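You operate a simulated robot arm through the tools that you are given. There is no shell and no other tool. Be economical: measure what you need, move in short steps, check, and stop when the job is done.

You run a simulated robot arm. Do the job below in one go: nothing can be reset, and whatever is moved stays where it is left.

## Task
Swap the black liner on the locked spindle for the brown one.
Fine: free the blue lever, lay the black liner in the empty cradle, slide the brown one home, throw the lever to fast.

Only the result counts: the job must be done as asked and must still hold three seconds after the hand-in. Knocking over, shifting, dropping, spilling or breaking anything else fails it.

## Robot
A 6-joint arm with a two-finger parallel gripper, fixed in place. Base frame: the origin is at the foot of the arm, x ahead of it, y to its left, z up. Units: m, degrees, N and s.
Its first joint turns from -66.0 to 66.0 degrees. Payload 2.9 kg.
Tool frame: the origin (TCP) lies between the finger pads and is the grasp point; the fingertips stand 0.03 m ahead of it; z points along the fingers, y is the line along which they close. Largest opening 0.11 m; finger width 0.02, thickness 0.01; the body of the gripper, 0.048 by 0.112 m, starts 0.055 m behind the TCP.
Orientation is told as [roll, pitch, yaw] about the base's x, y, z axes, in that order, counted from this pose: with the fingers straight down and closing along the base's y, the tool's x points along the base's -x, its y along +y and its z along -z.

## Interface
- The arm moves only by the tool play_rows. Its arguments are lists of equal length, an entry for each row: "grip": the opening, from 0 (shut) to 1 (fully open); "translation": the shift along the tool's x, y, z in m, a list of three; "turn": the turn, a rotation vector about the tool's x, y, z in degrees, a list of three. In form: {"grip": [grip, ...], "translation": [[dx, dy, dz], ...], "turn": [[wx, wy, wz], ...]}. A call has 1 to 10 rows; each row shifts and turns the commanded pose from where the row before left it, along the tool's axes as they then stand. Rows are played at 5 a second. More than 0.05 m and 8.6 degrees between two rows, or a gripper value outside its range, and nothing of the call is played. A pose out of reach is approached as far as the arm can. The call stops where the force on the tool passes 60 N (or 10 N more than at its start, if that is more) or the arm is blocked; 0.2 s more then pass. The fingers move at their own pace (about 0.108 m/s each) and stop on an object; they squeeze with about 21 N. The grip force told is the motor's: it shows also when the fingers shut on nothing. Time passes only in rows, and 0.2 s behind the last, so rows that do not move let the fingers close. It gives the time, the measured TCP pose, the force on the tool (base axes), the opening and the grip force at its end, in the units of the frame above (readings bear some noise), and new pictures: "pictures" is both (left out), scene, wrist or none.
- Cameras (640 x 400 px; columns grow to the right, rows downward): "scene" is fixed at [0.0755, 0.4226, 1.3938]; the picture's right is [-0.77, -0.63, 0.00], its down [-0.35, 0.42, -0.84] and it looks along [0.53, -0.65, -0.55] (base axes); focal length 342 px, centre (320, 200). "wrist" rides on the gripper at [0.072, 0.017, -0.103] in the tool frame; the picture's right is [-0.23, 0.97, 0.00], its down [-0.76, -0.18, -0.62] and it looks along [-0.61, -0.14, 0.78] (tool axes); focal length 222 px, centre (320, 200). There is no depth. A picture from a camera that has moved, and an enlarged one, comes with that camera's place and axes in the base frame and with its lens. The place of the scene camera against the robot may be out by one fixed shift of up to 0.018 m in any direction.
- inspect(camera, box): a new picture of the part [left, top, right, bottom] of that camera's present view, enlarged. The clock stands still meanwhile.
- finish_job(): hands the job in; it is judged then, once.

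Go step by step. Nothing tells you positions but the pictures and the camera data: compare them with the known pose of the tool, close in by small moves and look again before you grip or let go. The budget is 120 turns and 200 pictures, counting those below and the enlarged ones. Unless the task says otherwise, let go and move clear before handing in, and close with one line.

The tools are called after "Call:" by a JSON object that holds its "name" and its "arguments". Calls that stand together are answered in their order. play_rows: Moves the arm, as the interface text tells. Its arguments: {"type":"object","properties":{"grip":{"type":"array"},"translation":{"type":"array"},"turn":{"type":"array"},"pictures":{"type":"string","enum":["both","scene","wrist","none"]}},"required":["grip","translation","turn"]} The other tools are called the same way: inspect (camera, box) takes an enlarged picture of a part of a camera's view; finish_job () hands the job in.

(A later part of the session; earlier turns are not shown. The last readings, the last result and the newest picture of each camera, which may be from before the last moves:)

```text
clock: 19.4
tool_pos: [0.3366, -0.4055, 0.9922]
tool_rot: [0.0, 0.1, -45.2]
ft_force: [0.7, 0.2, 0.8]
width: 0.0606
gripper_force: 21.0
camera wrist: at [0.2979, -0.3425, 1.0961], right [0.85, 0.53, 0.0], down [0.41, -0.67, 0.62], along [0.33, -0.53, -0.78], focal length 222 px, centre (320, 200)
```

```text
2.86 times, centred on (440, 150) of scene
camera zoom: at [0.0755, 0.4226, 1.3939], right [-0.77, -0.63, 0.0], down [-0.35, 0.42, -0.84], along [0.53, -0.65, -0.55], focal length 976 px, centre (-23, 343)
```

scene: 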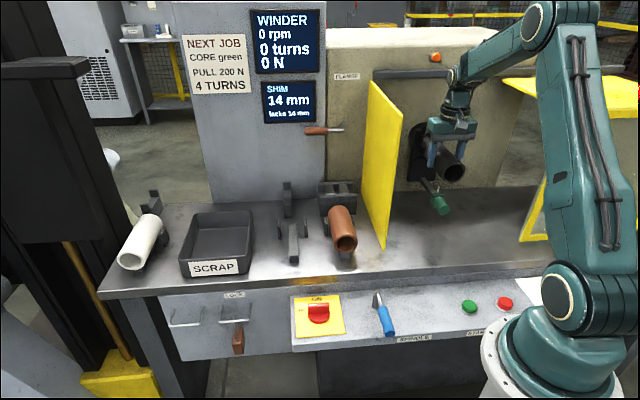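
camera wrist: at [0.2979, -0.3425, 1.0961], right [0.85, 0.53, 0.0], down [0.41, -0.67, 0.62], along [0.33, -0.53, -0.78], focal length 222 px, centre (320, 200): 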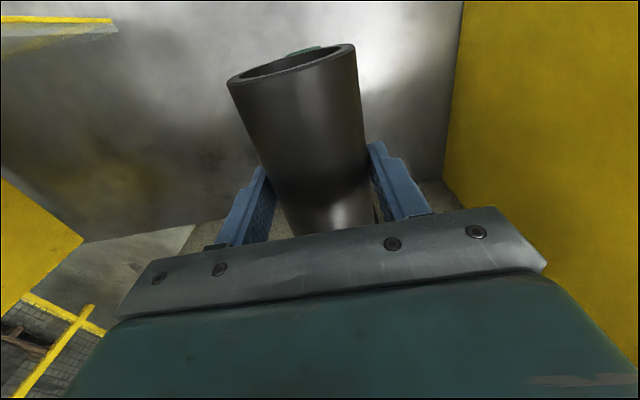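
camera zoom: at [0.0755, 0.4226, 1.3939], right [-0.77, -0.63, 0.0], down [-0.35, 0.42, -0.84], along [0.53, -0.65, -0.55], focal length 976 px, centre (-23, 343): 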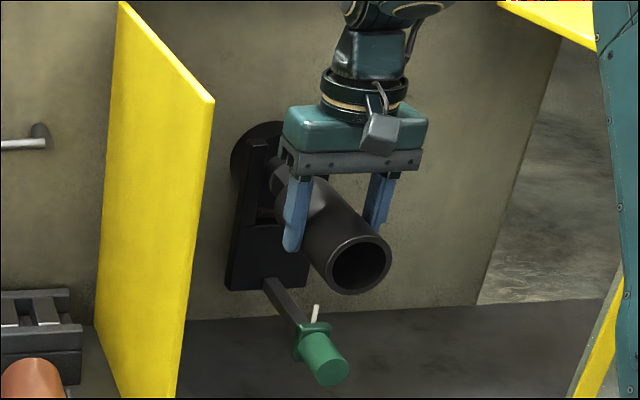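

It slides freely. I'll continue out until clear of the spindle.

Call:
{"name": "play_rows", "arguments": {"grip": [0.3, 0.3, 0.3, 0.3, 0.3, 0.3], "translation": [[0.02, 0, 0], [0.02, 0, 0], [0.02, 0, 0], [0.02, 0, 0], [0.02, 0, 0], [0.02, 0, 0]], "turn": [[0, 0, 0], [0, 0, 0], [0, 0, 0], [0, 0, 0], [0, 0, 0], [0, 0, 0]]}}

Call:
{"name": "inspect", "arguments": {"camera": "scene", "box": [380, 80, 500, 220]}}

```text
clock: 20.8
tool_pos: [0.2529, -0.3206, 0.9907]
tool_rot: [0.0, 0.0, -45.2]
ft_force: [-0.8, -0.1, -0.6]
width: 0.0607
gripper_force: 20.5
camera wrist: at [0.2122, -0.2574, 1.095], right [0.85, 0.53, 0.0], down [0.41, -0.67, 0.62], along [0.33, -0.53, -0.78], focal length 222 px, centre (320, 200)
```

scene: 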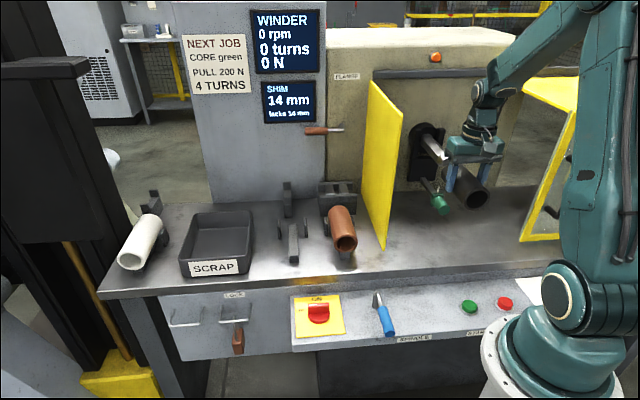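
wrist: 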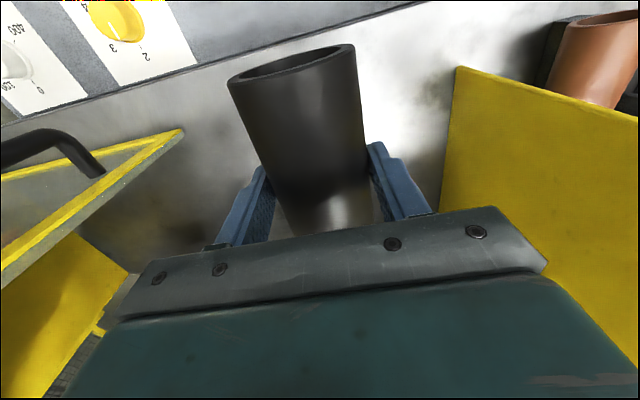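

```text
2.86 times, centred on (440, 150) of scene
camera zoom: at [0.0755, 0.4226, 1.3938], right [-0.77, -0.63, 0.0], down [-0.35, 0.42, -0.84], along [0.53, -0.65, -0.55], focal length 976 px, centre (-23, 343)
```

zoom: 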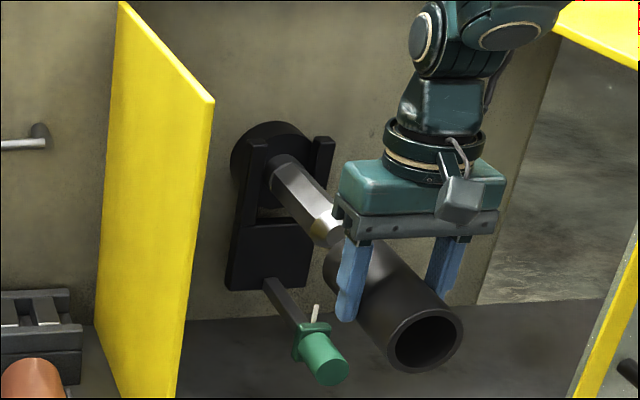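

The liner is nearly off the spindle tip. I'll pull further back, then move sideways in front of the door edge toward the empty cradle.

Call:
{"name": "play_rows", "arguments": {"grip": [0.3, 0.3, 0.3, 0.3, 0.3, 0.3, 0.3, 0.3], "translation": [[0.025, 0, 0], [0.025, 0, 0], [0.025, 0, 0], [0.025, 0, 0], [0, 0.03, 0], [0, 0.04, 0], [0, 0.04, 0], [0, 0.03, 0]], "turn": [[0, 0, 0], [0, 0, 0], [0, 0, 0], [0, 0, 0], [0, 0, 0], [0, 0, 0], [0, 0, 0], [0, 0, 0]]}}

```text
clock: 22.6
tool_pos: [0.2811, -0.1491, 0.992]
tool_rot: [-0.1, 0.0, -45.2]
ft_force: [0.7, 0.2, -0.1]
width: 0.0606
gripper_force: 20.5
camera wrist: at [0.2424, -0.0862, 1.0968], right [0.85, 0.53, 0.0], down [0.41, -0.67, 0.62], along [0.33, -0.53, -0.78], focal length 222 px, centre (320, 200)
```

scene: 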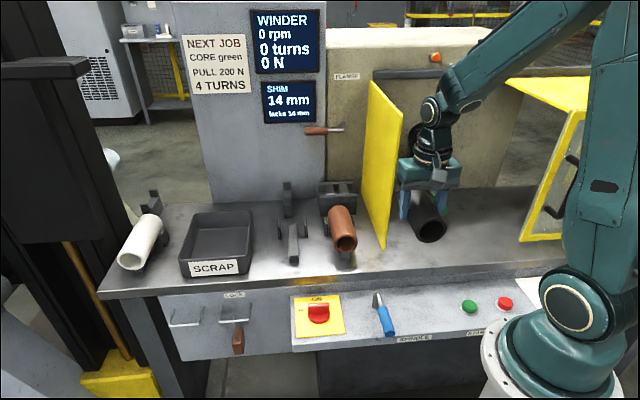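
wrist: 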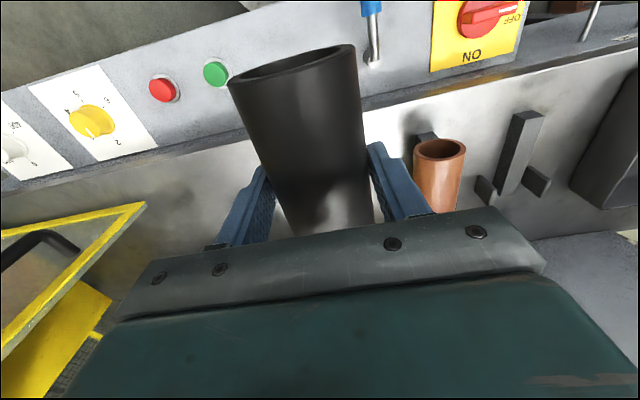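

I'll continue sideways past the door and brown liner to view the empty cradle.

Call:
{"name": "play_rows", "arguments": {"grip": [0.3, 0.3, 0.3, 0.3, 0.3, 0.3], "translation": [[0, 0.035, -0.01], [0, 0.04, -0.01], [0, 0.04, -0.01], [0, 0.04, -0.01], [0, 0.04, -0.01], [0, 0.03, 0]], "turn": [[0, 0, 0], [0, 0, 0], [0, 0, 0], [0, 0, 0], [0, 0, 0], [0, 0, 0]]}}

Call:
{"name": "inspect", "arguments": {"camera": "scene", "box": [250, 160, 370, 280]}}

```text
clock: 24.0
tool_pos: [0.442, 0.0108, 1.0419]
tool_rot: [-0.1, 0.1, -45.2]
ft_force: [-0.1, 0.6, -1.5]
width: 0.0605
gripper_force: 20.8
camera wrist: at [0.4016, 0.0732, 1.1463], right [0.85, 0.53, 0.0], down [0.41, -0.67, 0.62], along [0.33, -0.53, -0.78], focal length 222 px, centre (320, 200)
```

scene: 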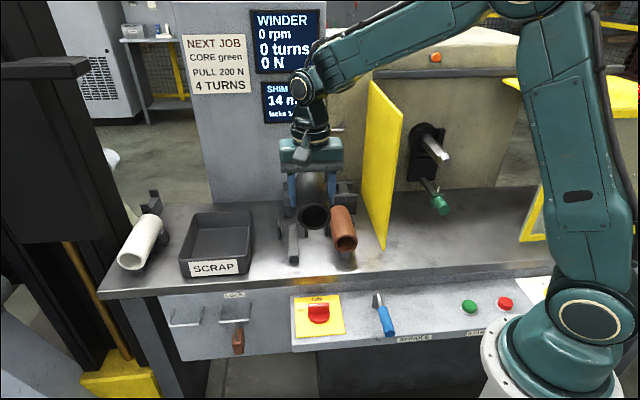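
wrist: 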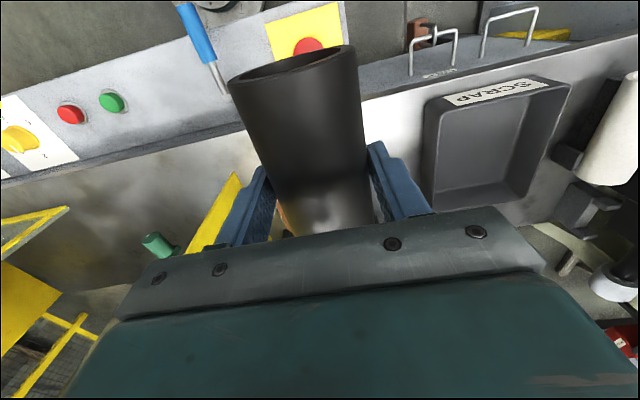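

```text
3.33 times, centred on (310, 220) of scene
camera zoom: at [0.0755, 0.4226, 1.3938], right [-0.77, -0.63, 0.0], down [-0.35, 0.42, -0.84], along [0.53, -0.65, -0.55], focal length 1138 px, centre (353, 133)
```

zoom: 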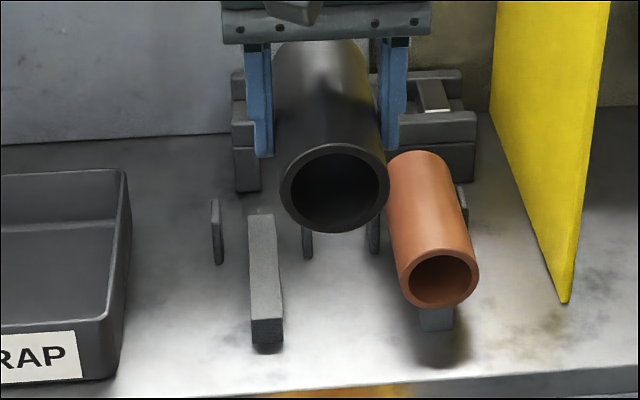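

The liner is in the air ahead of the cradles. I put the empty cradle's beam at lateral 0.352 and axial 0.385–0.5, with its top near z 0.82. I'll move over it and stop at z≈0.93 for a check.

Call:
{"name": "play_rows", "arguments": {"grip": [0.3, 0.3, 0.3, 0.3, 0.3, 0.3, 0.3], "translation": [[0, 0.032, 0], [-0.036, 0, 0], [-0.036, 0, 0], [-0.036, 0, 0], [-0.0345, 0, 0.03], [0, 0, 0.04], [0, 0, 0.04]], "turn": [[0, 0, 0], [0, 0, 0], [0, 0, 0], [0, 0, 0], [0, 0, 0], [0, 0, 0], [0, 0, 0]]}}

Call:
{"name": "inspect", "arguments": {"camera": "scene", "box": [240, 160, 370, 280]}}

```text
clock: 25.6
tool_pos: [0.5654, -0.0721, 0.9308]
tool_rot: [0.0, 0.0, -45.1]
ft_force: [0.3, 0.0, -1.0]
width: 0.0604
gripper_force: 20.3
camera wrist: at [0.5247, -0.0097, 1.0355], right [0.85, 0.53, 0.0], down [0.41, -0.67, 0.62], along [0.33, -0.53, -0.78], focal length 222 px, centre (320, 200)
```

scene: 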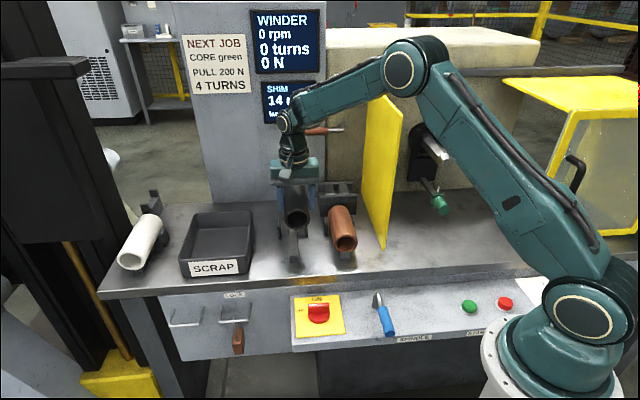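
wrist: 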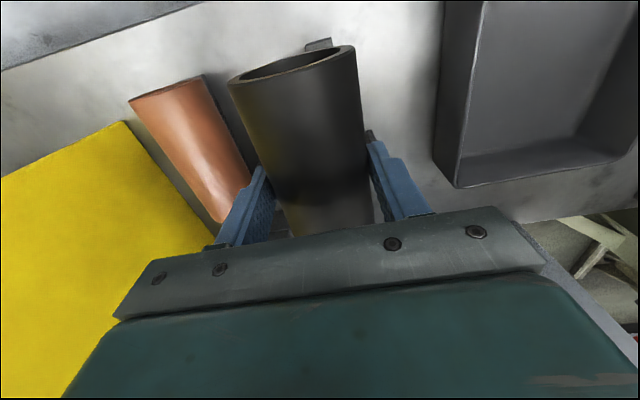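

```text
3.33 times, centred on (305, 220) of scene
camera zoom: at [0.0756, 0.4226, 1.3938], right [-0.77, -0.63, 0.0], down [-0.35, 0.42, -0.84], along [0.53, -0.65, -0.55], focal length 1138 px, centre (370, 133)
```

zoom: 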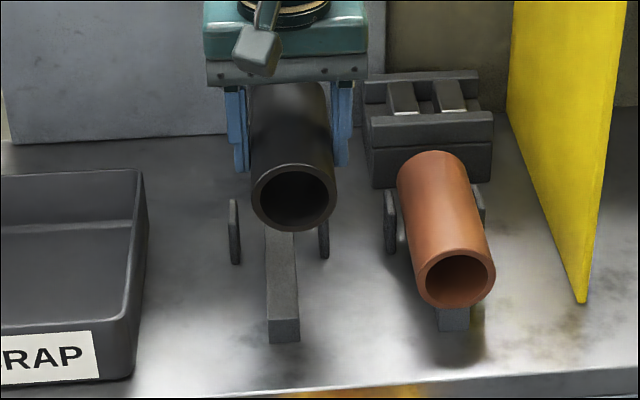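

I'll check lateral alignment with the beam tip and the plate in the wrist view.

Call:
{"name": "inspect", "arguments": {"camera": "wrist", "box": [220, 20, 420, 240]}}

Call:
{"name": "inspect", "arguments": {"camera": "scene", "box": [265, 205, 325, 265]}}

```text
1.82 times, centred on (320, 130) of wrist
camera zoom: at [0.5247, -0.0097, 1.0355], right [0.85, 0.53, 0.0], down [0.41, -0.67, 0.62], along [0.33, -0.53, -0.78], focal length 404 px, centre (320, 327)
```

zoom: 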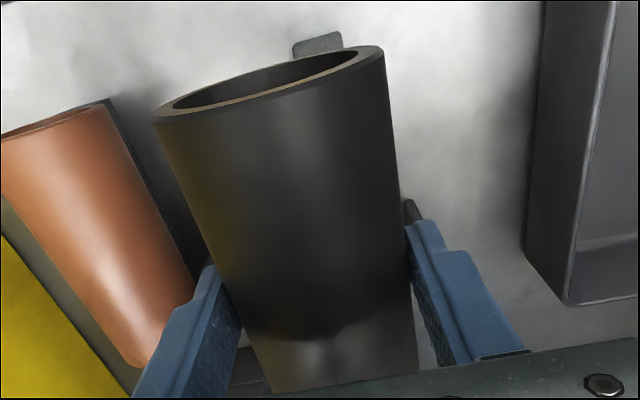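

```text
6.67 times, centred on (295, 235) of scene
camera zoom: at [0.0756, 0.4226, 1.3938], right [-0.77, -0.63, 0.0], down [-0.35, 0.42, -0.84], along [0.53, -0.65, -0.55], focal length 2277 px, centre (487, -33)
```

zoom: 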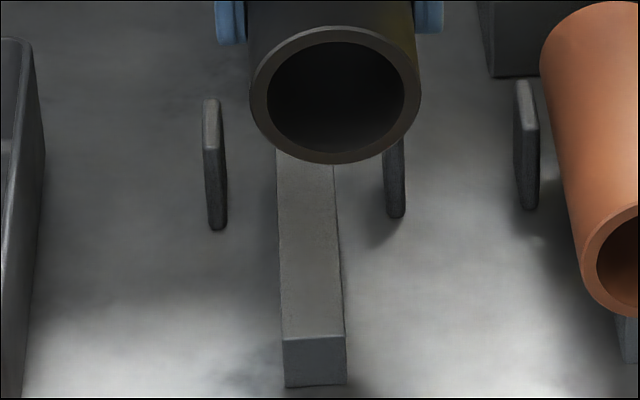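

The beam is about 1 cm further left (+y tool) than my TCP. I'll correct this, lower to just above contact, and look.

Call:
{"name": "play_rows", "arguments": {"grip": [0.3, 0.3, 0.3, 0.3], "translation": [[0.005, 0.0105, 0], [0, 0, 0.025], [0, 0, 0.025], [0, 0, 0.015]], "turn": [[0, 0, 0], [0, 0, 0], [0, 0, 0], [0, 0, 0]]}}

Call:
{"name": "inspect", "arguments": {"camera": "scene", "box": [265, 205, 325, 265]}}

Call:
{"name": "inspect", "arguments": {"camera": "wrist", "box": [220, 20, 420, 240]}}

```text
clock: 26.6
tool_pos: [0.5702, -0.0601, 0.8656]
tool_rot: [-0.1, 0.0, -45.2]
ft_force: [0.2, -0.4, -1.9]
width: 0.0605
gripper_force: 20.8
camera wrist: at [0.5287, 0.0035, 0.9705], right [0.85, 0.53, 0.0], down [0.41, -0.67, 0.62], along [0.33, -0.53, -0.78], focal length 222 px, centre (320, 200)
```

scene: 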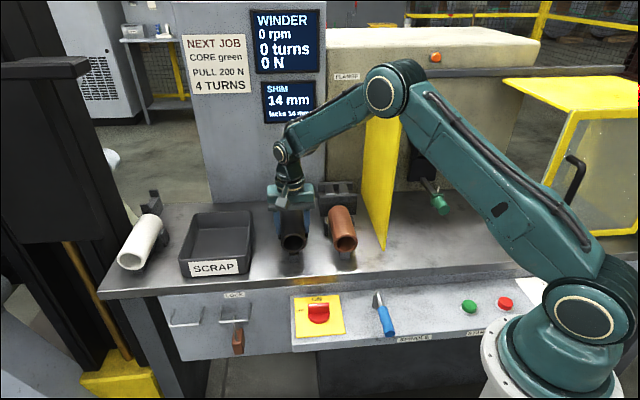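
wrist: 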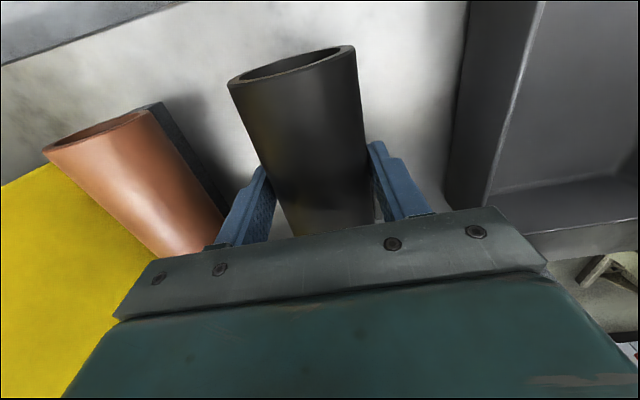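

```text
6.67 times, centred on (295, 235) of scene
camera zoom: at [0.0755, 0.4226, 1.3938], right [-0.77, -0.63, 0.0], down [-0.35, 0.42, -0.84], along [0.53, -0.65, -0.55], focal length 2277 px, centre (487, -33)
```

zoom: 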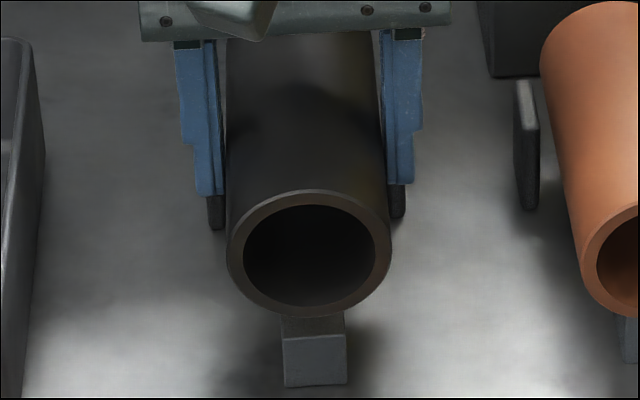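

```text
1.82 times, centred on (320, 130) of wrist
camera zoom: at [0.5287, 0.0035, 0.9705], right [0.85, 0.53, 0.0], down [0.41, -0.67, 0.62], along [0.33, -0.53, -0.78], focal length 404 px, centre (320, 327)
```

zoom: 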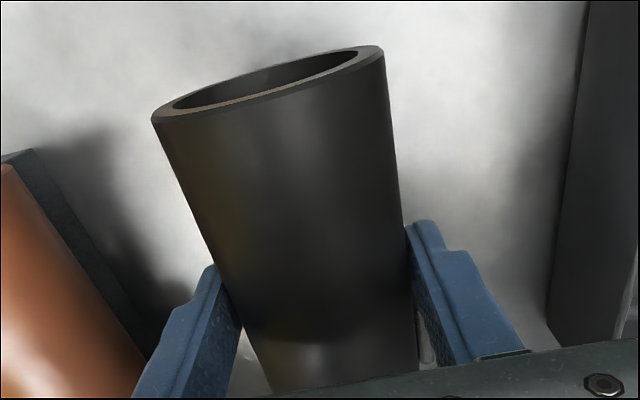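

Well aligned over the beam, between the plates. I'll lower in small steps until contact shows in the force.

Call:
{"name": "play_rows", "arguments": {"grip": [0.3, 0.3, 0.3, 0.3], "translation": [[0, -0.0008, 0.004], [0, 0, 0.004], [0, 0, 0.003], [0, 0, 0.002]], "turn": [[0, 0, 0], [0, 0, 0], [0, 0, 0], [0, 0, 0]], "pictures": "none"}}

Call:
{"name": "inspect", "arguments": {"camera": "scene", "box": [265, 205, 325, 265]}}

```text
clock: 27.6
tool_pos: [0.5688, -0.059, 0.8531]
tool_rot: [-0.1, 0.0, -45.2]
ft_force: [0.5, -0.1, -1.4]
width: 0.0607
gripper_force: 21.1
```

```text
6.67 times, centred on (295, 235) of scene
camera zoom: at [0.0755, 0.4226, 1.3938], right [-0.77, -0.63, 0.0], down [-0.35, 0.42, -0.84], along [0.53, -0.65, -0.55], focal length 2277 px, centre (487, -33)
```

zoom: 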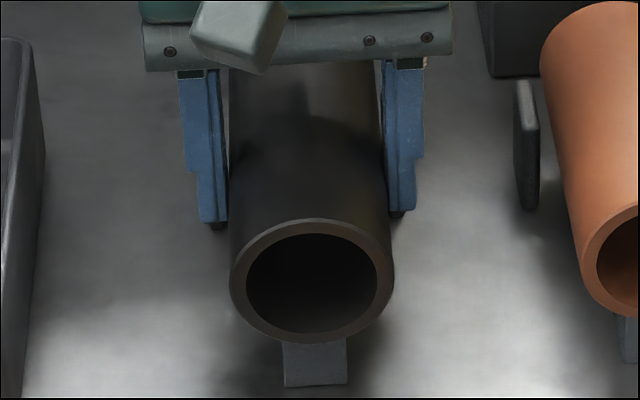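

Close to contact. I'll continue in 2 mm steps.

Call:
{"name": "play_rows", "arguments": {"grip": [0.3, 0.3, 0.3], "translation": [[0, 0, 0.002], [0, 0, 0.002], [0, 0, 0.001]], "turn": [[0, 0, 0], [0, 0, 0], [0, 0, 0]], "pictures": "none"}}

```text
clock: 28.4
tool_pos: [0.5684, -0.059, 0.8476]
tool_rot: [0.0, -0.1, -45.2]
ft_force: [0.3, 0.4, -1.5]
width: 0.0608
gripper_force: 21.0
```

Call:
{"name": "play_rows", "arguments": {"grip": [0.3, 0.3, 0.3], "translation": [[0, 0, 0.002], [0, 0, 0.002], [0, 0, 0]], "turn": [[0, 0, 0], [0, 0, 0], [0, 0, 0]], "pictures": "none"}}

Call:
{"name": "inspect", "arguments": {"camera": "scene", "box": [265, 205, 365, 275]}}

```text
clock: 29.2
tool_pos: [0.5687, -0.0586, 0.8452]
tool_rot: [0.1, -0.2, -45.1]
ft_force: [0.2, 1.5, 14.0]
width: 0.0605
gripper_force: 21.6
```

```text
5.71 times, centred on (315, 240) of scene
camera zoom: at [0.0753, 0.4227, 1.3938], right [-0.77, -0.63, 0.0], down [-0.35, 0.42, -0.84], along [0.53, -0.65, -0.55], focal length 1952 px, centre (349, -29)
```

zoom: 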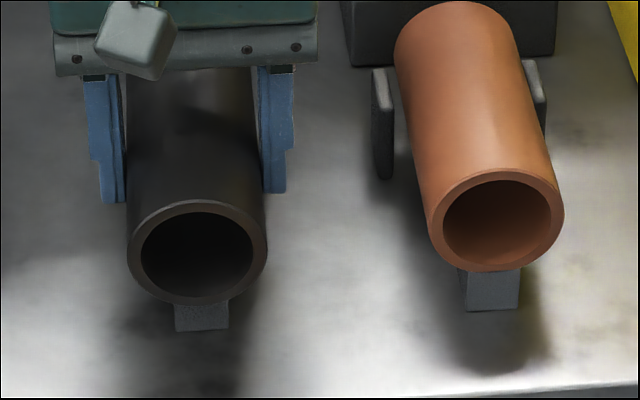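

There's contact at about 15 N, so the liner rests on the beam. It sits ~6 mm further forward than the brown one, so I'll lift a hair, move it in by 6 mm, set down and release.

Call:
{"name": "play_rows", "arguments": {"grip": [0.3, 0.3, 0.3, 0.3, 0.42, 0.55, 0.65, 0.65], "translation": [[0, 0, -0.004], [-0.006, 0, 0], [0, 0, 0.0025], [0, 0, 0], [0, 0, 0], [0, 0, 0], [0, 0, 0], [0, 0, 0]], "turn": [[0, 0, 0], [0, 0, 0], [0, 0, 0], [0, 0, 0], [0, 0, 0], [0, 0, 0], [0, 0, 0], [0, 0, 0]]}}

Call:
{"name": "inspect", "arguments": {"camera": "scene", "box": [265, 205, 365, 275]}}

```text
clock: 31.0
tool_pos: [0.5716, -0.0641, 0.846]
tool_rot: [0.0, 0.1, -45.2]
ft_force: [-0.7, -0.8, -0.3]
width: 0.0713
gripper_force: 0.1
camera wrist: at [0.5316, -0.0004, 0.9504], right [0.85, 0.53, 0.0], down [0.41, -0.67, 0.62], along [0.33, -0.53, -0.78], focal length 222 px, centre (320, 200)
```

scene: 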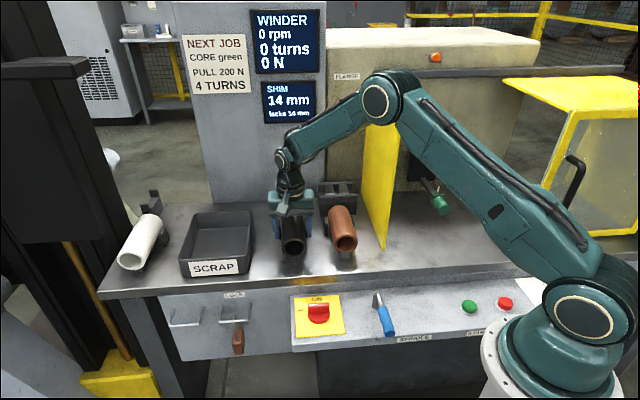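
wrist: 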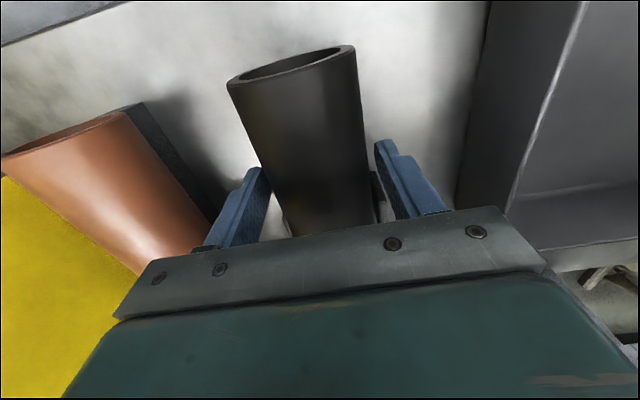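

```text
5.71 times, centred on (315, 240) of scene
camera zoom: at [0.0755, 0.4226, 1.3938], right [-0.77, -0.63, 0.0], down [-0.35, 0.42, -0.84], along [0.53, -0.65, -0.55], focal length 1952 px, centre (349, -29)
```

zoom: 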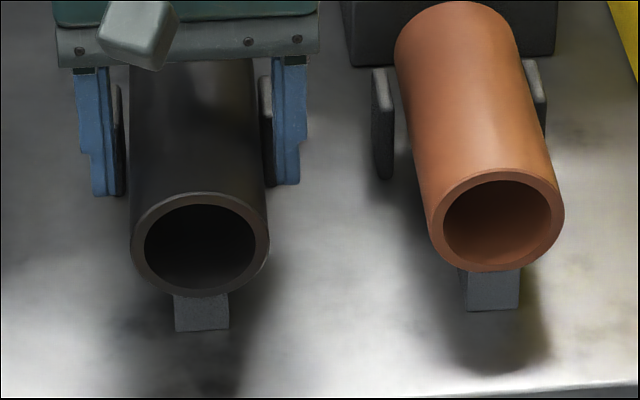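

The black liner rests in the cradle just like the brown one. I'll rise straight up and check.

Call:
{"name": "play_rows", "arguments": {"grip": [0.65, 0.65, 0.65, 0.65, 0.65, 0.65], "translation": [[0, 0, -0.01], [0, 0, -0.02], [0, 0, -0.04], [0, 0, -0.05], [0, 0, -0.05], [0.04, 0, -0.02]], "turn": [[0, 0, 0], [0, 0, 0], [0, 0, 0], [0, 0, 0], [0, 0, 0], [0, 0, 0]]}}

Call:
{"name": "inspect", "arguments": {"camera": "scene", "box": [245, 160, 375, 275]}}

Call:
{"name": "inspect", "arguments": {"camera": "wrist", "box": [160, 30, 420, 220]}}

```text
clock: 32.4
tool_pos: [0.5432, -0.0379, 1.0367]
tool_rot: [-0.1, 0.1, -45.1]
ft_force: [0.2, 1.2, -0.8]
width: 0.0715
gripper_force: 0.1
camera wrist: at [0.5029, 0.0257, 1.1415], right [0.85, 0.52, 0.0], down [0.41, -0.67, 0.62], along [0.33, -0.53, -0.78], focal length 222 px, centre (320, 200)
```

scene: 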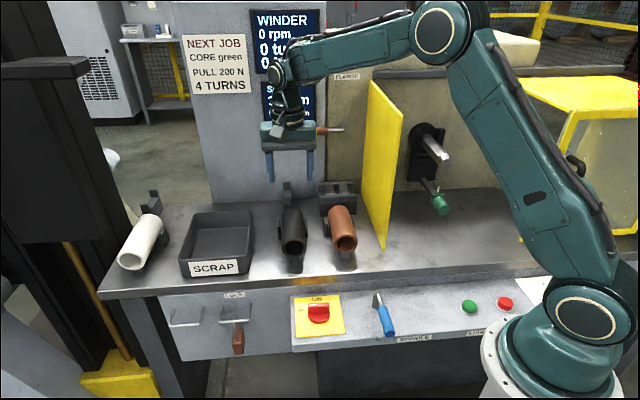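
wrist: 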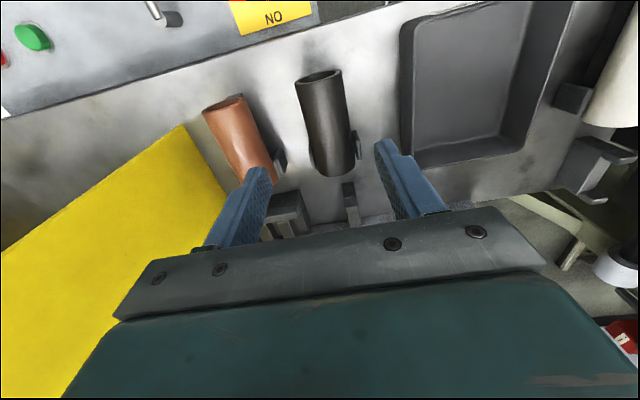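

```text
3.48 times, centred on (310, 218) of scene
camera zoom: at [0.0756, 0.4226, 1.3938], right [-0.77, -0.63, 0.0], down [-0.35, 0.42, -0.84], along [0.53, -0.65, -0.55], focal length 1188 px, centre (355, 139)
```

zoom: 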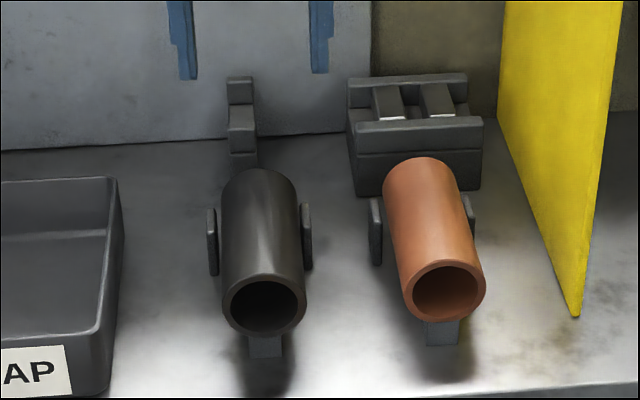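

```text
2.11 times, centred on (290, 125) of wrist
camera zoom: at [0.5029, 0.0257, 1.1415], right [0.85, 0.52, 0.0], down [0.41, -0.67, 0.62], along [0.33, -0.53, -0.78], focal length 468 px, centre (383, 358)
```

zoom: 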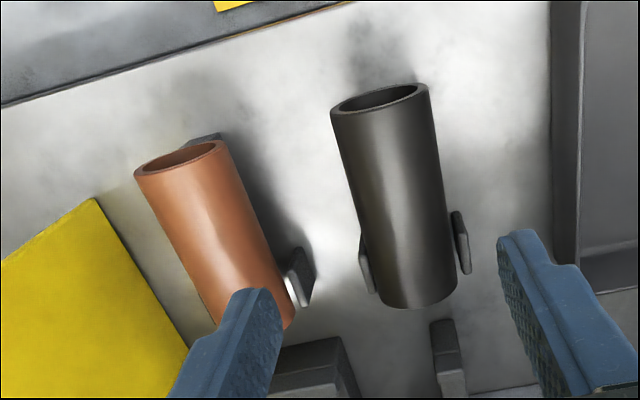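

The black liner is settled properly. The brown one's centreline is at lateral ≈0.2325 with its front at axial ≈0.389; I'll move above it at z≈1.0, clear of the yellow door.

Call:
{"name": "play_rows", "arguments": {"grip": [0.75, 0.75, 0.75, 0.75, 0.75], "translation": [[0, -0.03, 0], [0, -0.045, 0], [0, -0.045, 0], [-0.04, -0.0048, 0], [0, 0, 0.04]], "turn": [[0, 0, 0], [0, 0, 0], [0, 0, 0], [0, 0, 0], [0, 0, 0]]}}

Call:
{"name": "inspect", "arguments": {"camera": "wrist", "box": [200, 30, 440, 230]}}

Call:
{"name": "inspect", "arguments": {"camera": "scene", "box": [270, 40, 430, 260]}}

```text
clock: 33.6
tool_pos: [0.4843, -0.1528, 0.9973]
tool_rot: [0.0, 0.0, -45.3]
ft_force: [-0.3, 0.1, -0.1]
width: 0.0826
gripper_force: 0.1
camera wrist: at [0.4452, -0.0904, 1.1015], right [0.85, 0.53, 0.0], down [0.41, -0.67, 0.62], along [0.33, -0.53, -0.78], focal length 222 px, centre (320, 200)
```

scene: 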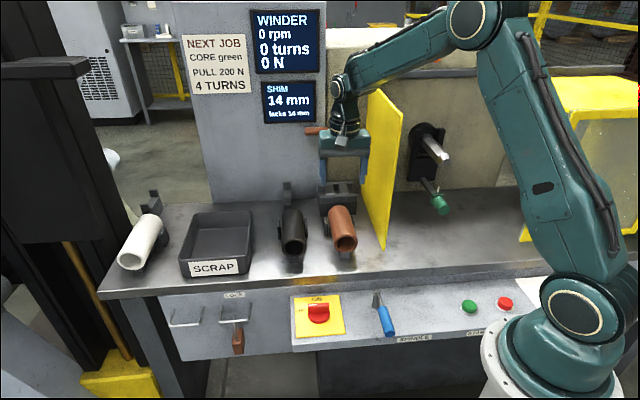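
wrist: 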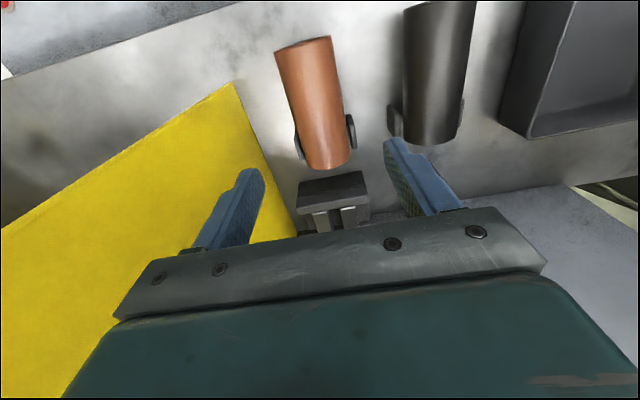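

```text
2.00 times, centred on (320, 130) of wrist
camera zoom: at [0.4452, -0.0904, 1.1015], right [0.85, 0.53, 0.0], down [0.41, -0.67, 0.62], along [0.33, -0.53, -0.78], focal length 444 px, centre (320, 340)
```

zoom: 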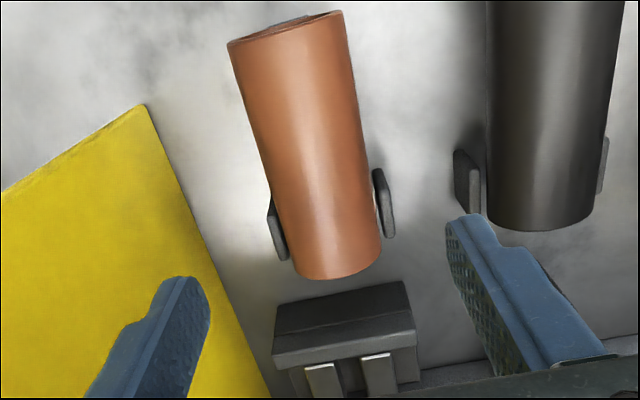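

```text
1.82 times, centred on (350, 150) of scene
camera zoom: at [0.0755, 0.4226, 1.3938], right [-0.77, -0.63, 0.0], down [-0.35, 0.42, -0.84], along [0.53, -0.65, -0.55], focal length 621 px, centre (266, 291)
```

zoom: 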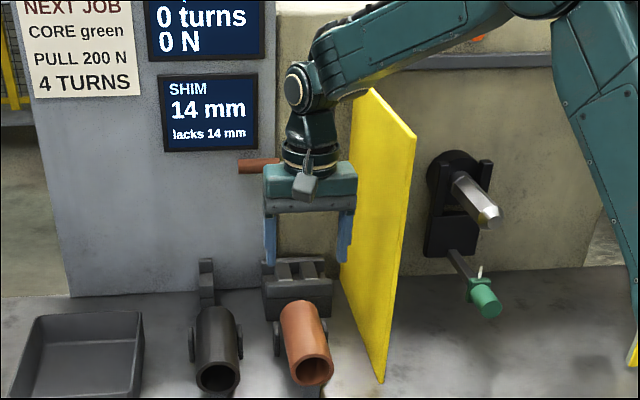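

Alignment is within a few millimetres and the arm clears the door. I'll shift 3 mm and descend in two stages.

Call:
{"name": "play_rows", "arguments": {"grip": [0.75, 0.75, 0.75], "translation": [[0, -0.003, 0.03], [0, 0, 0.035], [0, 0, 0.03]], "turn": [[0, 0, 0], [0, 0, 0], [0, 0, 0]]}}

Call:
{"name": "inspect", "arguments": {"camera": "wrist", "box": [200, 30, 440, 230]}}

Call:
{"name": "inspect", "arguments": {"camera": "scene", "box": [270, 60, 430, 270]}}

```text
clock: 34.4
tool_pos: [0.4809, -0.1541, 0.9003]
tool_rot: [0.1, 0.0, -45.2]
ft_force: [-0.6, 0.7, 0.2]
width: 0.0823
gripper_force: 0.1
camera wrist: at [0.4407, -0.0916, 1.0049], right [0.85, 0.53, 0.0], down [0.41, -0.67, 0.62], along [0.33, -0.53, -0.78], focal length 222 px, centre (320, 200)
```

scene: 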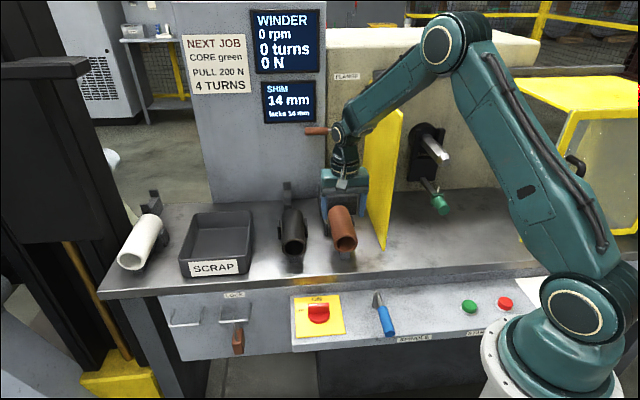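
wrist: 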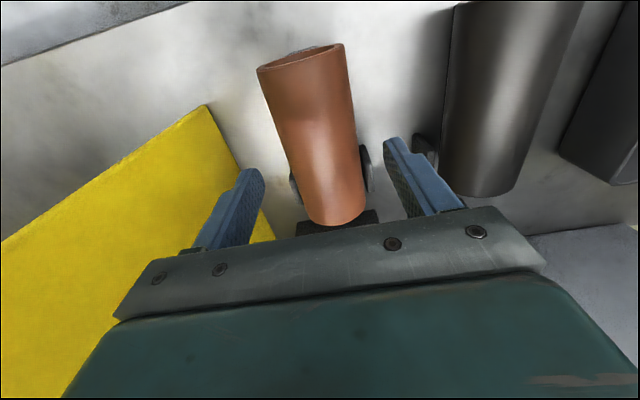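

```text
2.00 times, centred on (320, 130) of wrist
camera zoom: at [0.4407, -0.0916, 1.0049], right [0.85, 0.53, 0.0], down [0.41, -0.67, 0.62], along [0.33, -0.53, -0.78], focal length 444 px, centre (320, 340)
```

zoom: 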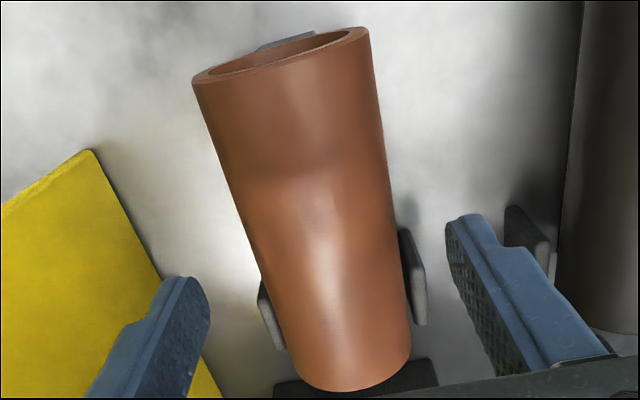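

```text
1.90 times, centred on (350, 165) of scene
camera zoom: at [0.0755, 0.4226, 1.3938], right [-0.77, -0.63, 0.0], down [-0.35, 0.42, -0.84], along [0.53, -0.65, -0.55], focal length 650 px, centre (263, 267)
```

zoom: 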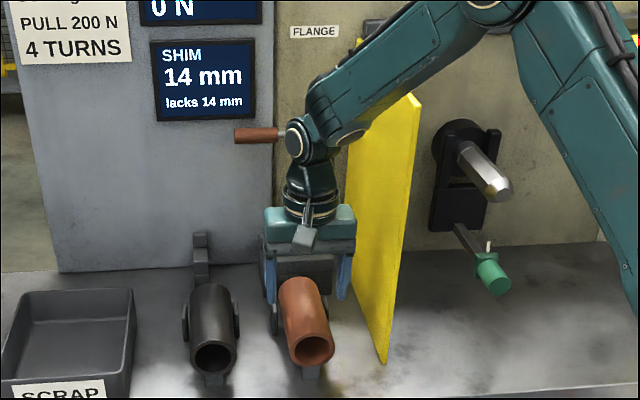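

Aligned. I'll descend around the brown liner.

Call:
{"name": "play_rows", "arguments": {"grip": [0.75, 0.75, 0.75], "translation": [[0, -0.001, 0.02], [0, 0, 0.02], [0, 0, 0.012]], "turn": [[0, 0, 0], [0, 0, 0], [0, 0, 0]]}}

Call:
{"name": "inspect", "arguments": {"camera": "wrist", "box": [200, 30, 440, 230]}}

```text
clock: 35.2
tool_pos: [0.4811, -0.1554, 0.8475]
tool_rot: [-0.1, 0.1, -45.2]
ft_force: [-0.8, -0.6, -0.6]
width: 0.0828
gripper_force: 0.0
camera wrist: at [0.4409, -0.0917, 0.9529], right [0.85, 0.53, 0.0], down [0.41, -0.67, 0.62], along [0.33, -0.53, -0.78], focal length 222 px, centre (320, 200)
```

scene: 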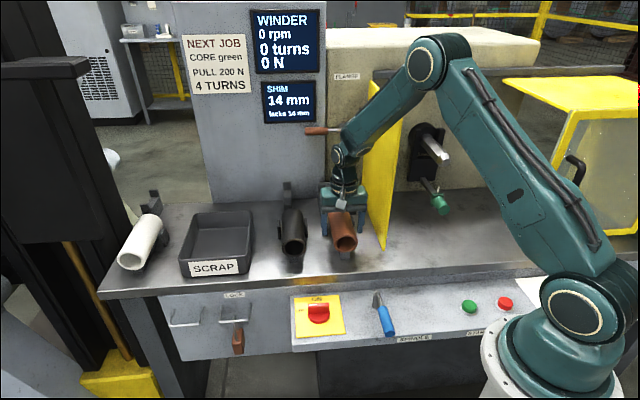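
wrist: 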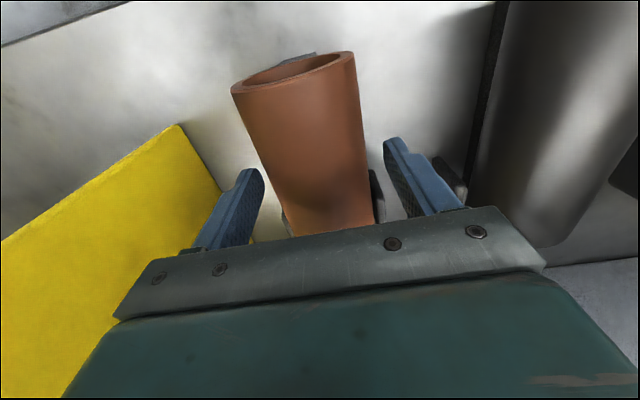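

```text
2.00 times, centred on (320, 130) of wrist
camera zoom: at [0.4409, -0.0917, 0.9529], right [0.85, 0.53, 0.0], down [0.41, -0.67, 0.62], along [0.33, -0.53, -0.78], focal length 444 px, centre (320, 340)
```

zoom: 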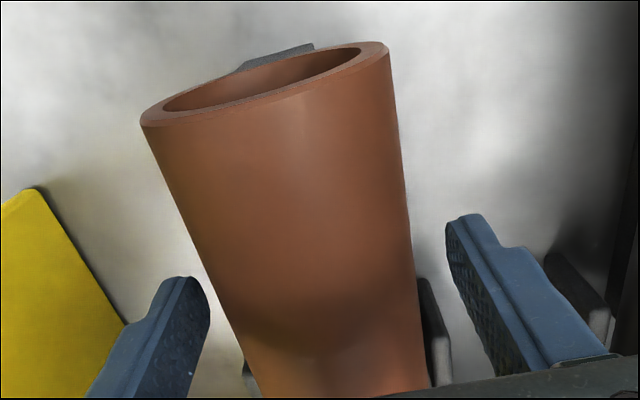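

The picture nearly matches the black liner's grip. I'll close and lift.

Call:
{"name": "play_rows", "arguments": {"grip": [0.62, 0.5, 0.3, 0.3, 0.3], "translation": [[0, 0, 0], [0, 0, 0], [0, 0, 0], [0, 0, 0], [0, 0, 0]], "turn": [[0, 0, 0], [0, 0, 0], [0, 0, 0], [0, 0, 0], [0, 0, 0]]}}

Call:
{"name": "inspect", "arguments": {"camera": "wrist", "box": [180, 0, 480, 240]}}

```text
clock: 36.4
tool_pos: [0.4812, -0.1556, 0.849]
tool_rot: [-0.1, 0.1, -45.2]
ft_force: [0.6, 0.1, -0.2]
width: 0.0609
gripper_force: 20.7
camera wrist: at [0.441, -0.0917, 0.9533], right [0.85, 0.53, 0.0], down [0.41, -0.67, 0.62], along [0.33, -0.53, -0.78], focal length 222 px, centre (320, 200)
```

scene: 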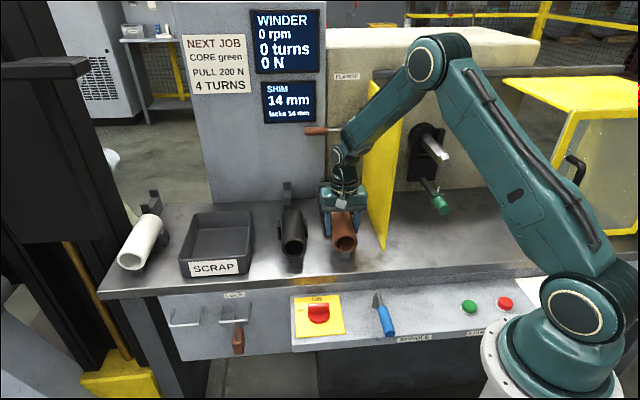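
wrist: 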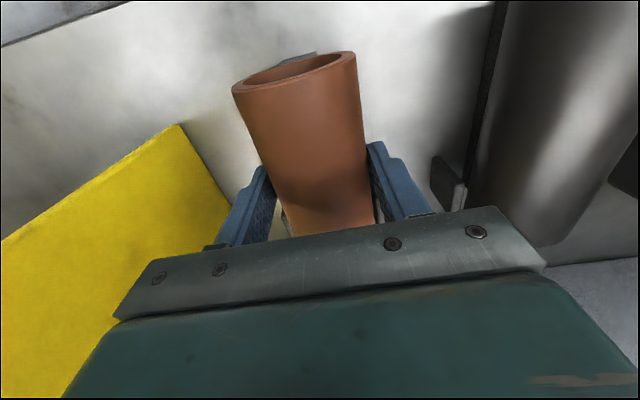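

```text
1.67 times, centred on (330, 120) of wrist
camera zoom: at [0.441, -0.0917, 0.9533], right [0.85, 0.53, 0.0], down [0.41, -0.67, 0.62], along [0.33, -0.53, -0.78], focal length 370 px, centre (303, 333)
```

zoom: 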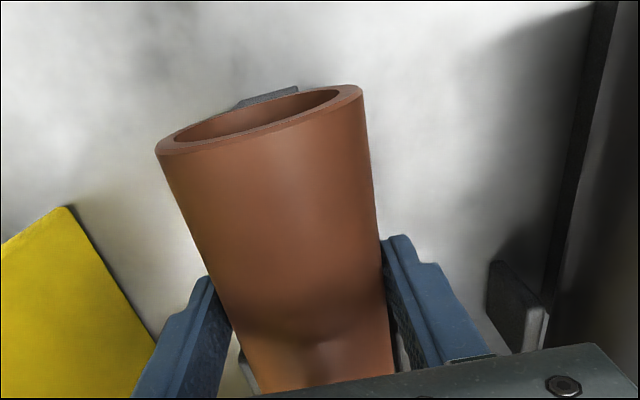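

The brown liner is gripped. I'll lift it to spindle height and back out clear of the door.

Call:
{"name": "play_rows", "arguments": {"grip": [0.3, 0.3, 0.3, 0.3, 0.3, 0.3, 0.3, 0.3], "translation": [[0, 0, -0.02], [0, 0, -0.04], [0, 0, -0.045], [0, 0, -0.0415], [0.0375, 0, 0], [0.0375, 0, 0], [0.0375, 0, 0], [0.0375, 0, 0]], "turn": [[0, 0, 0], [0, 0, 0], [0, 0, 0], [0, 0, 0], [0, 0, 0], [0, 0, 0], [0, 0, 0], [0, 0, 0]]}}

```text
clock: 38.2
tool_pos: [0.3763, -0.0479, 0.995]
tool_rot: [0.0, 0.0, -45.2]
ft_force: [0.5, 0.2, -0.6]
width: 0.0608
gripper_force: 21.0
camera wrist: at [0.3354, 0.0141, 1.0997], right [0.85, 0.52, 0.0], down [0.41, -0.67, 0.62], along [0.33, -0.53, -0.78], focal length 222 px, centre (320, 200)
```

scene: 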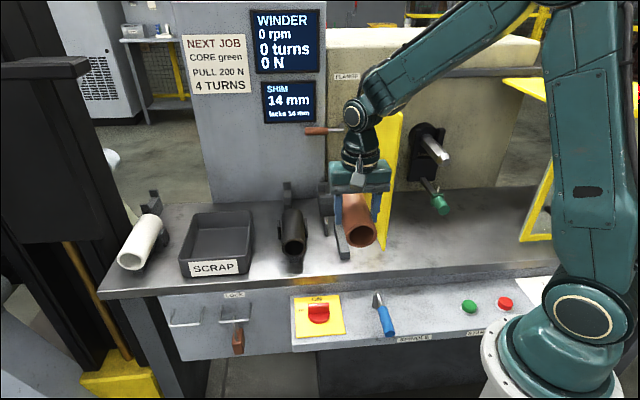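
wrist: 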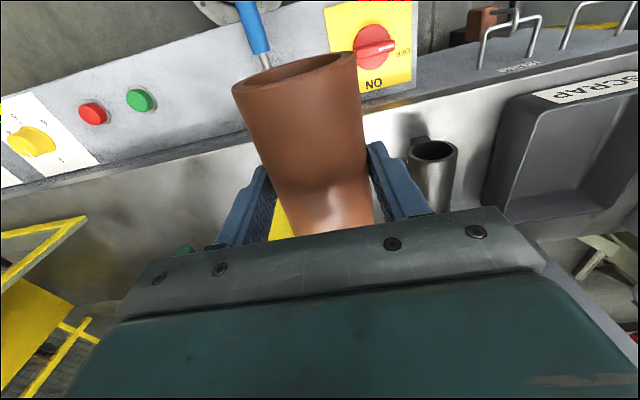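

Now I'll move sideways in front of the door to line up with the spindle axis.

Call:
{"name": "play_rows", "arguments": {"grip": [0.3, 0.3, 0.3, 0.3, 0.3, 0.3, 0.3, 0.3], "translation": [[0, -0.03, 0], [0, -0.04, 0], [0, -0.04, 0], [0, -0.04, 0], [0, -0.04, 0], [0, -0.04, 0], [0, -0.035, 0], [0, -0.015, 0]], "turn": [[0, 0, 0], [0, 0, 0], [0, 0, 0], [0, 0, 0], [0, 0, 0], [0, 0, 0], [0, 0, 0], [0, 0, 0]]}}

Call:
{"name": "inspect", "arguments": {"camera": "scene", "box": [380, 80, 520, 240]}}

```text
clock: 40.0
tool_pos: [0.1762, -0.2464, 0.9949]
tool_rot: [0.0, 0.0, -45.1]
ft_force: [0.7, -0.2, -1.5]
width: 0.0605
gripper_force: 21.5
camera wrist: at [0.136, -0.1828, 1.0992], right [0.85, 0.53, 0.0], down [0.41, -0.67, 0.62], along [0.33, -0.53, -0.78], focal length 222 px, centre (320, 200)
```

scene: 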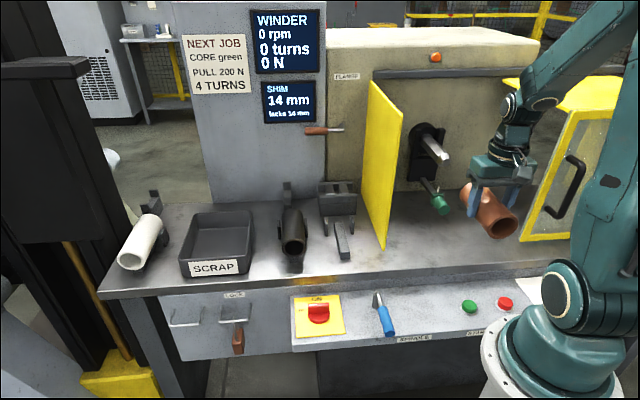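
wrist: 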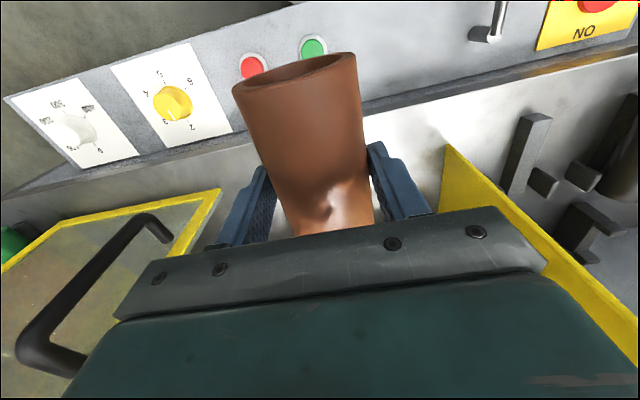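

```text
2.50 times, centred on (450, 160) of scene
camera zoom: at [0.0755, 0.4226, 1.3939], right [-0.77, -0.63, 0.0], down [-0.35, 0.42, -0.84], along [0.53, -0.65, -0.55], focal length 854 px, centre (-5, 300)
```

zoom: 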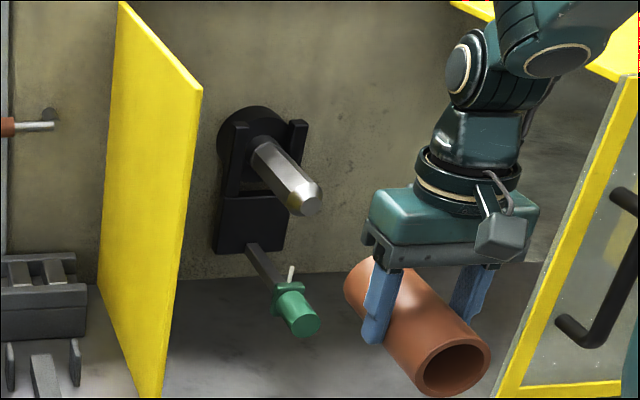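

I'm on the spindle line, with brown liner height matched. I'll advance to just before the tip and inspect the alignment.

Call:
{"name": "play_rows", "arguments": {"grip": [0.3, 0.3, 0.3, 0.3], "translation": [[-0.03, 0.0012, 0], [-0.03, 0, 0], [-0.03, 0, 0], [0, 0, 0]], "turn": [[0, 0, 0], [0, 0, 0], [0, 0, 0], [0, 0, 0]]}}

Call:
{"name": "inspect", "arguments": {"camera": "scene", "box": [400, 110, 510, 230]}}

```text
clock: 41.0
tool_pos: [0.2413, -0.3079, 0.9936]
tool_rot: [0.0, 0.1, -45.2]
ft_force: [1.1, -0.7, -2.0]
width: 0.061
gripper_force: 21.1
camera wrist: at [0.2016, -0.2453, 1.0984], right [0.85, 0.53, 0.0], down [0.41, -0.67, 0.62], along [0.33, -0.53, -0.78], focal length 222 px, centre (320, 200)
```

scene: 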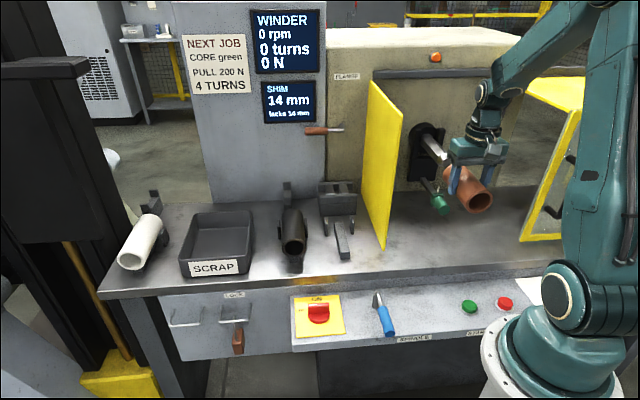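
wrist: 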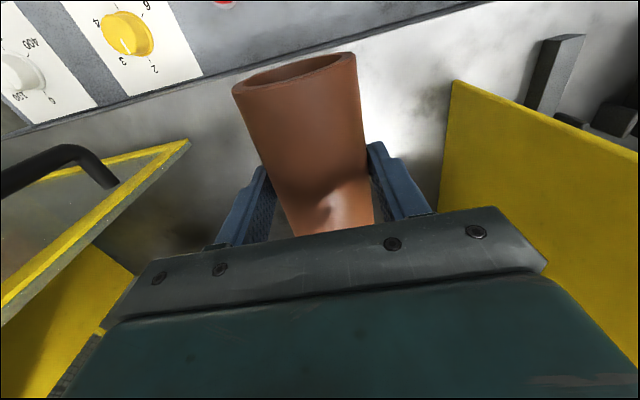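

```text
3.33 times, centred on (455, 170) of scene
camera zoom: at [0.0755, 0.4226, 1.3939], right [-0.77, -0.63, 0.0], down [-0.35, 0.42, -0.84], along [0.53, -0.65, -0.55], focal length 1138 px, centre (-130, 300)
```

zoom: 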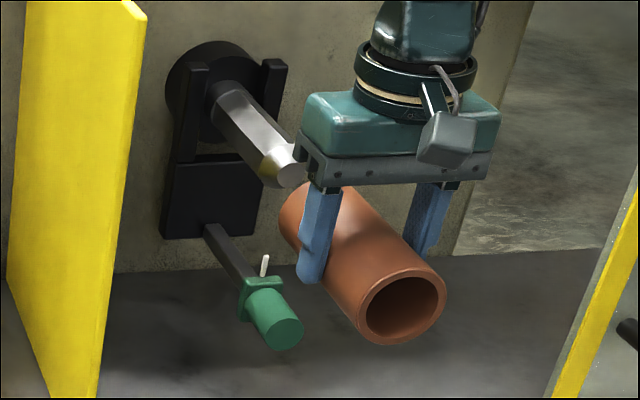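

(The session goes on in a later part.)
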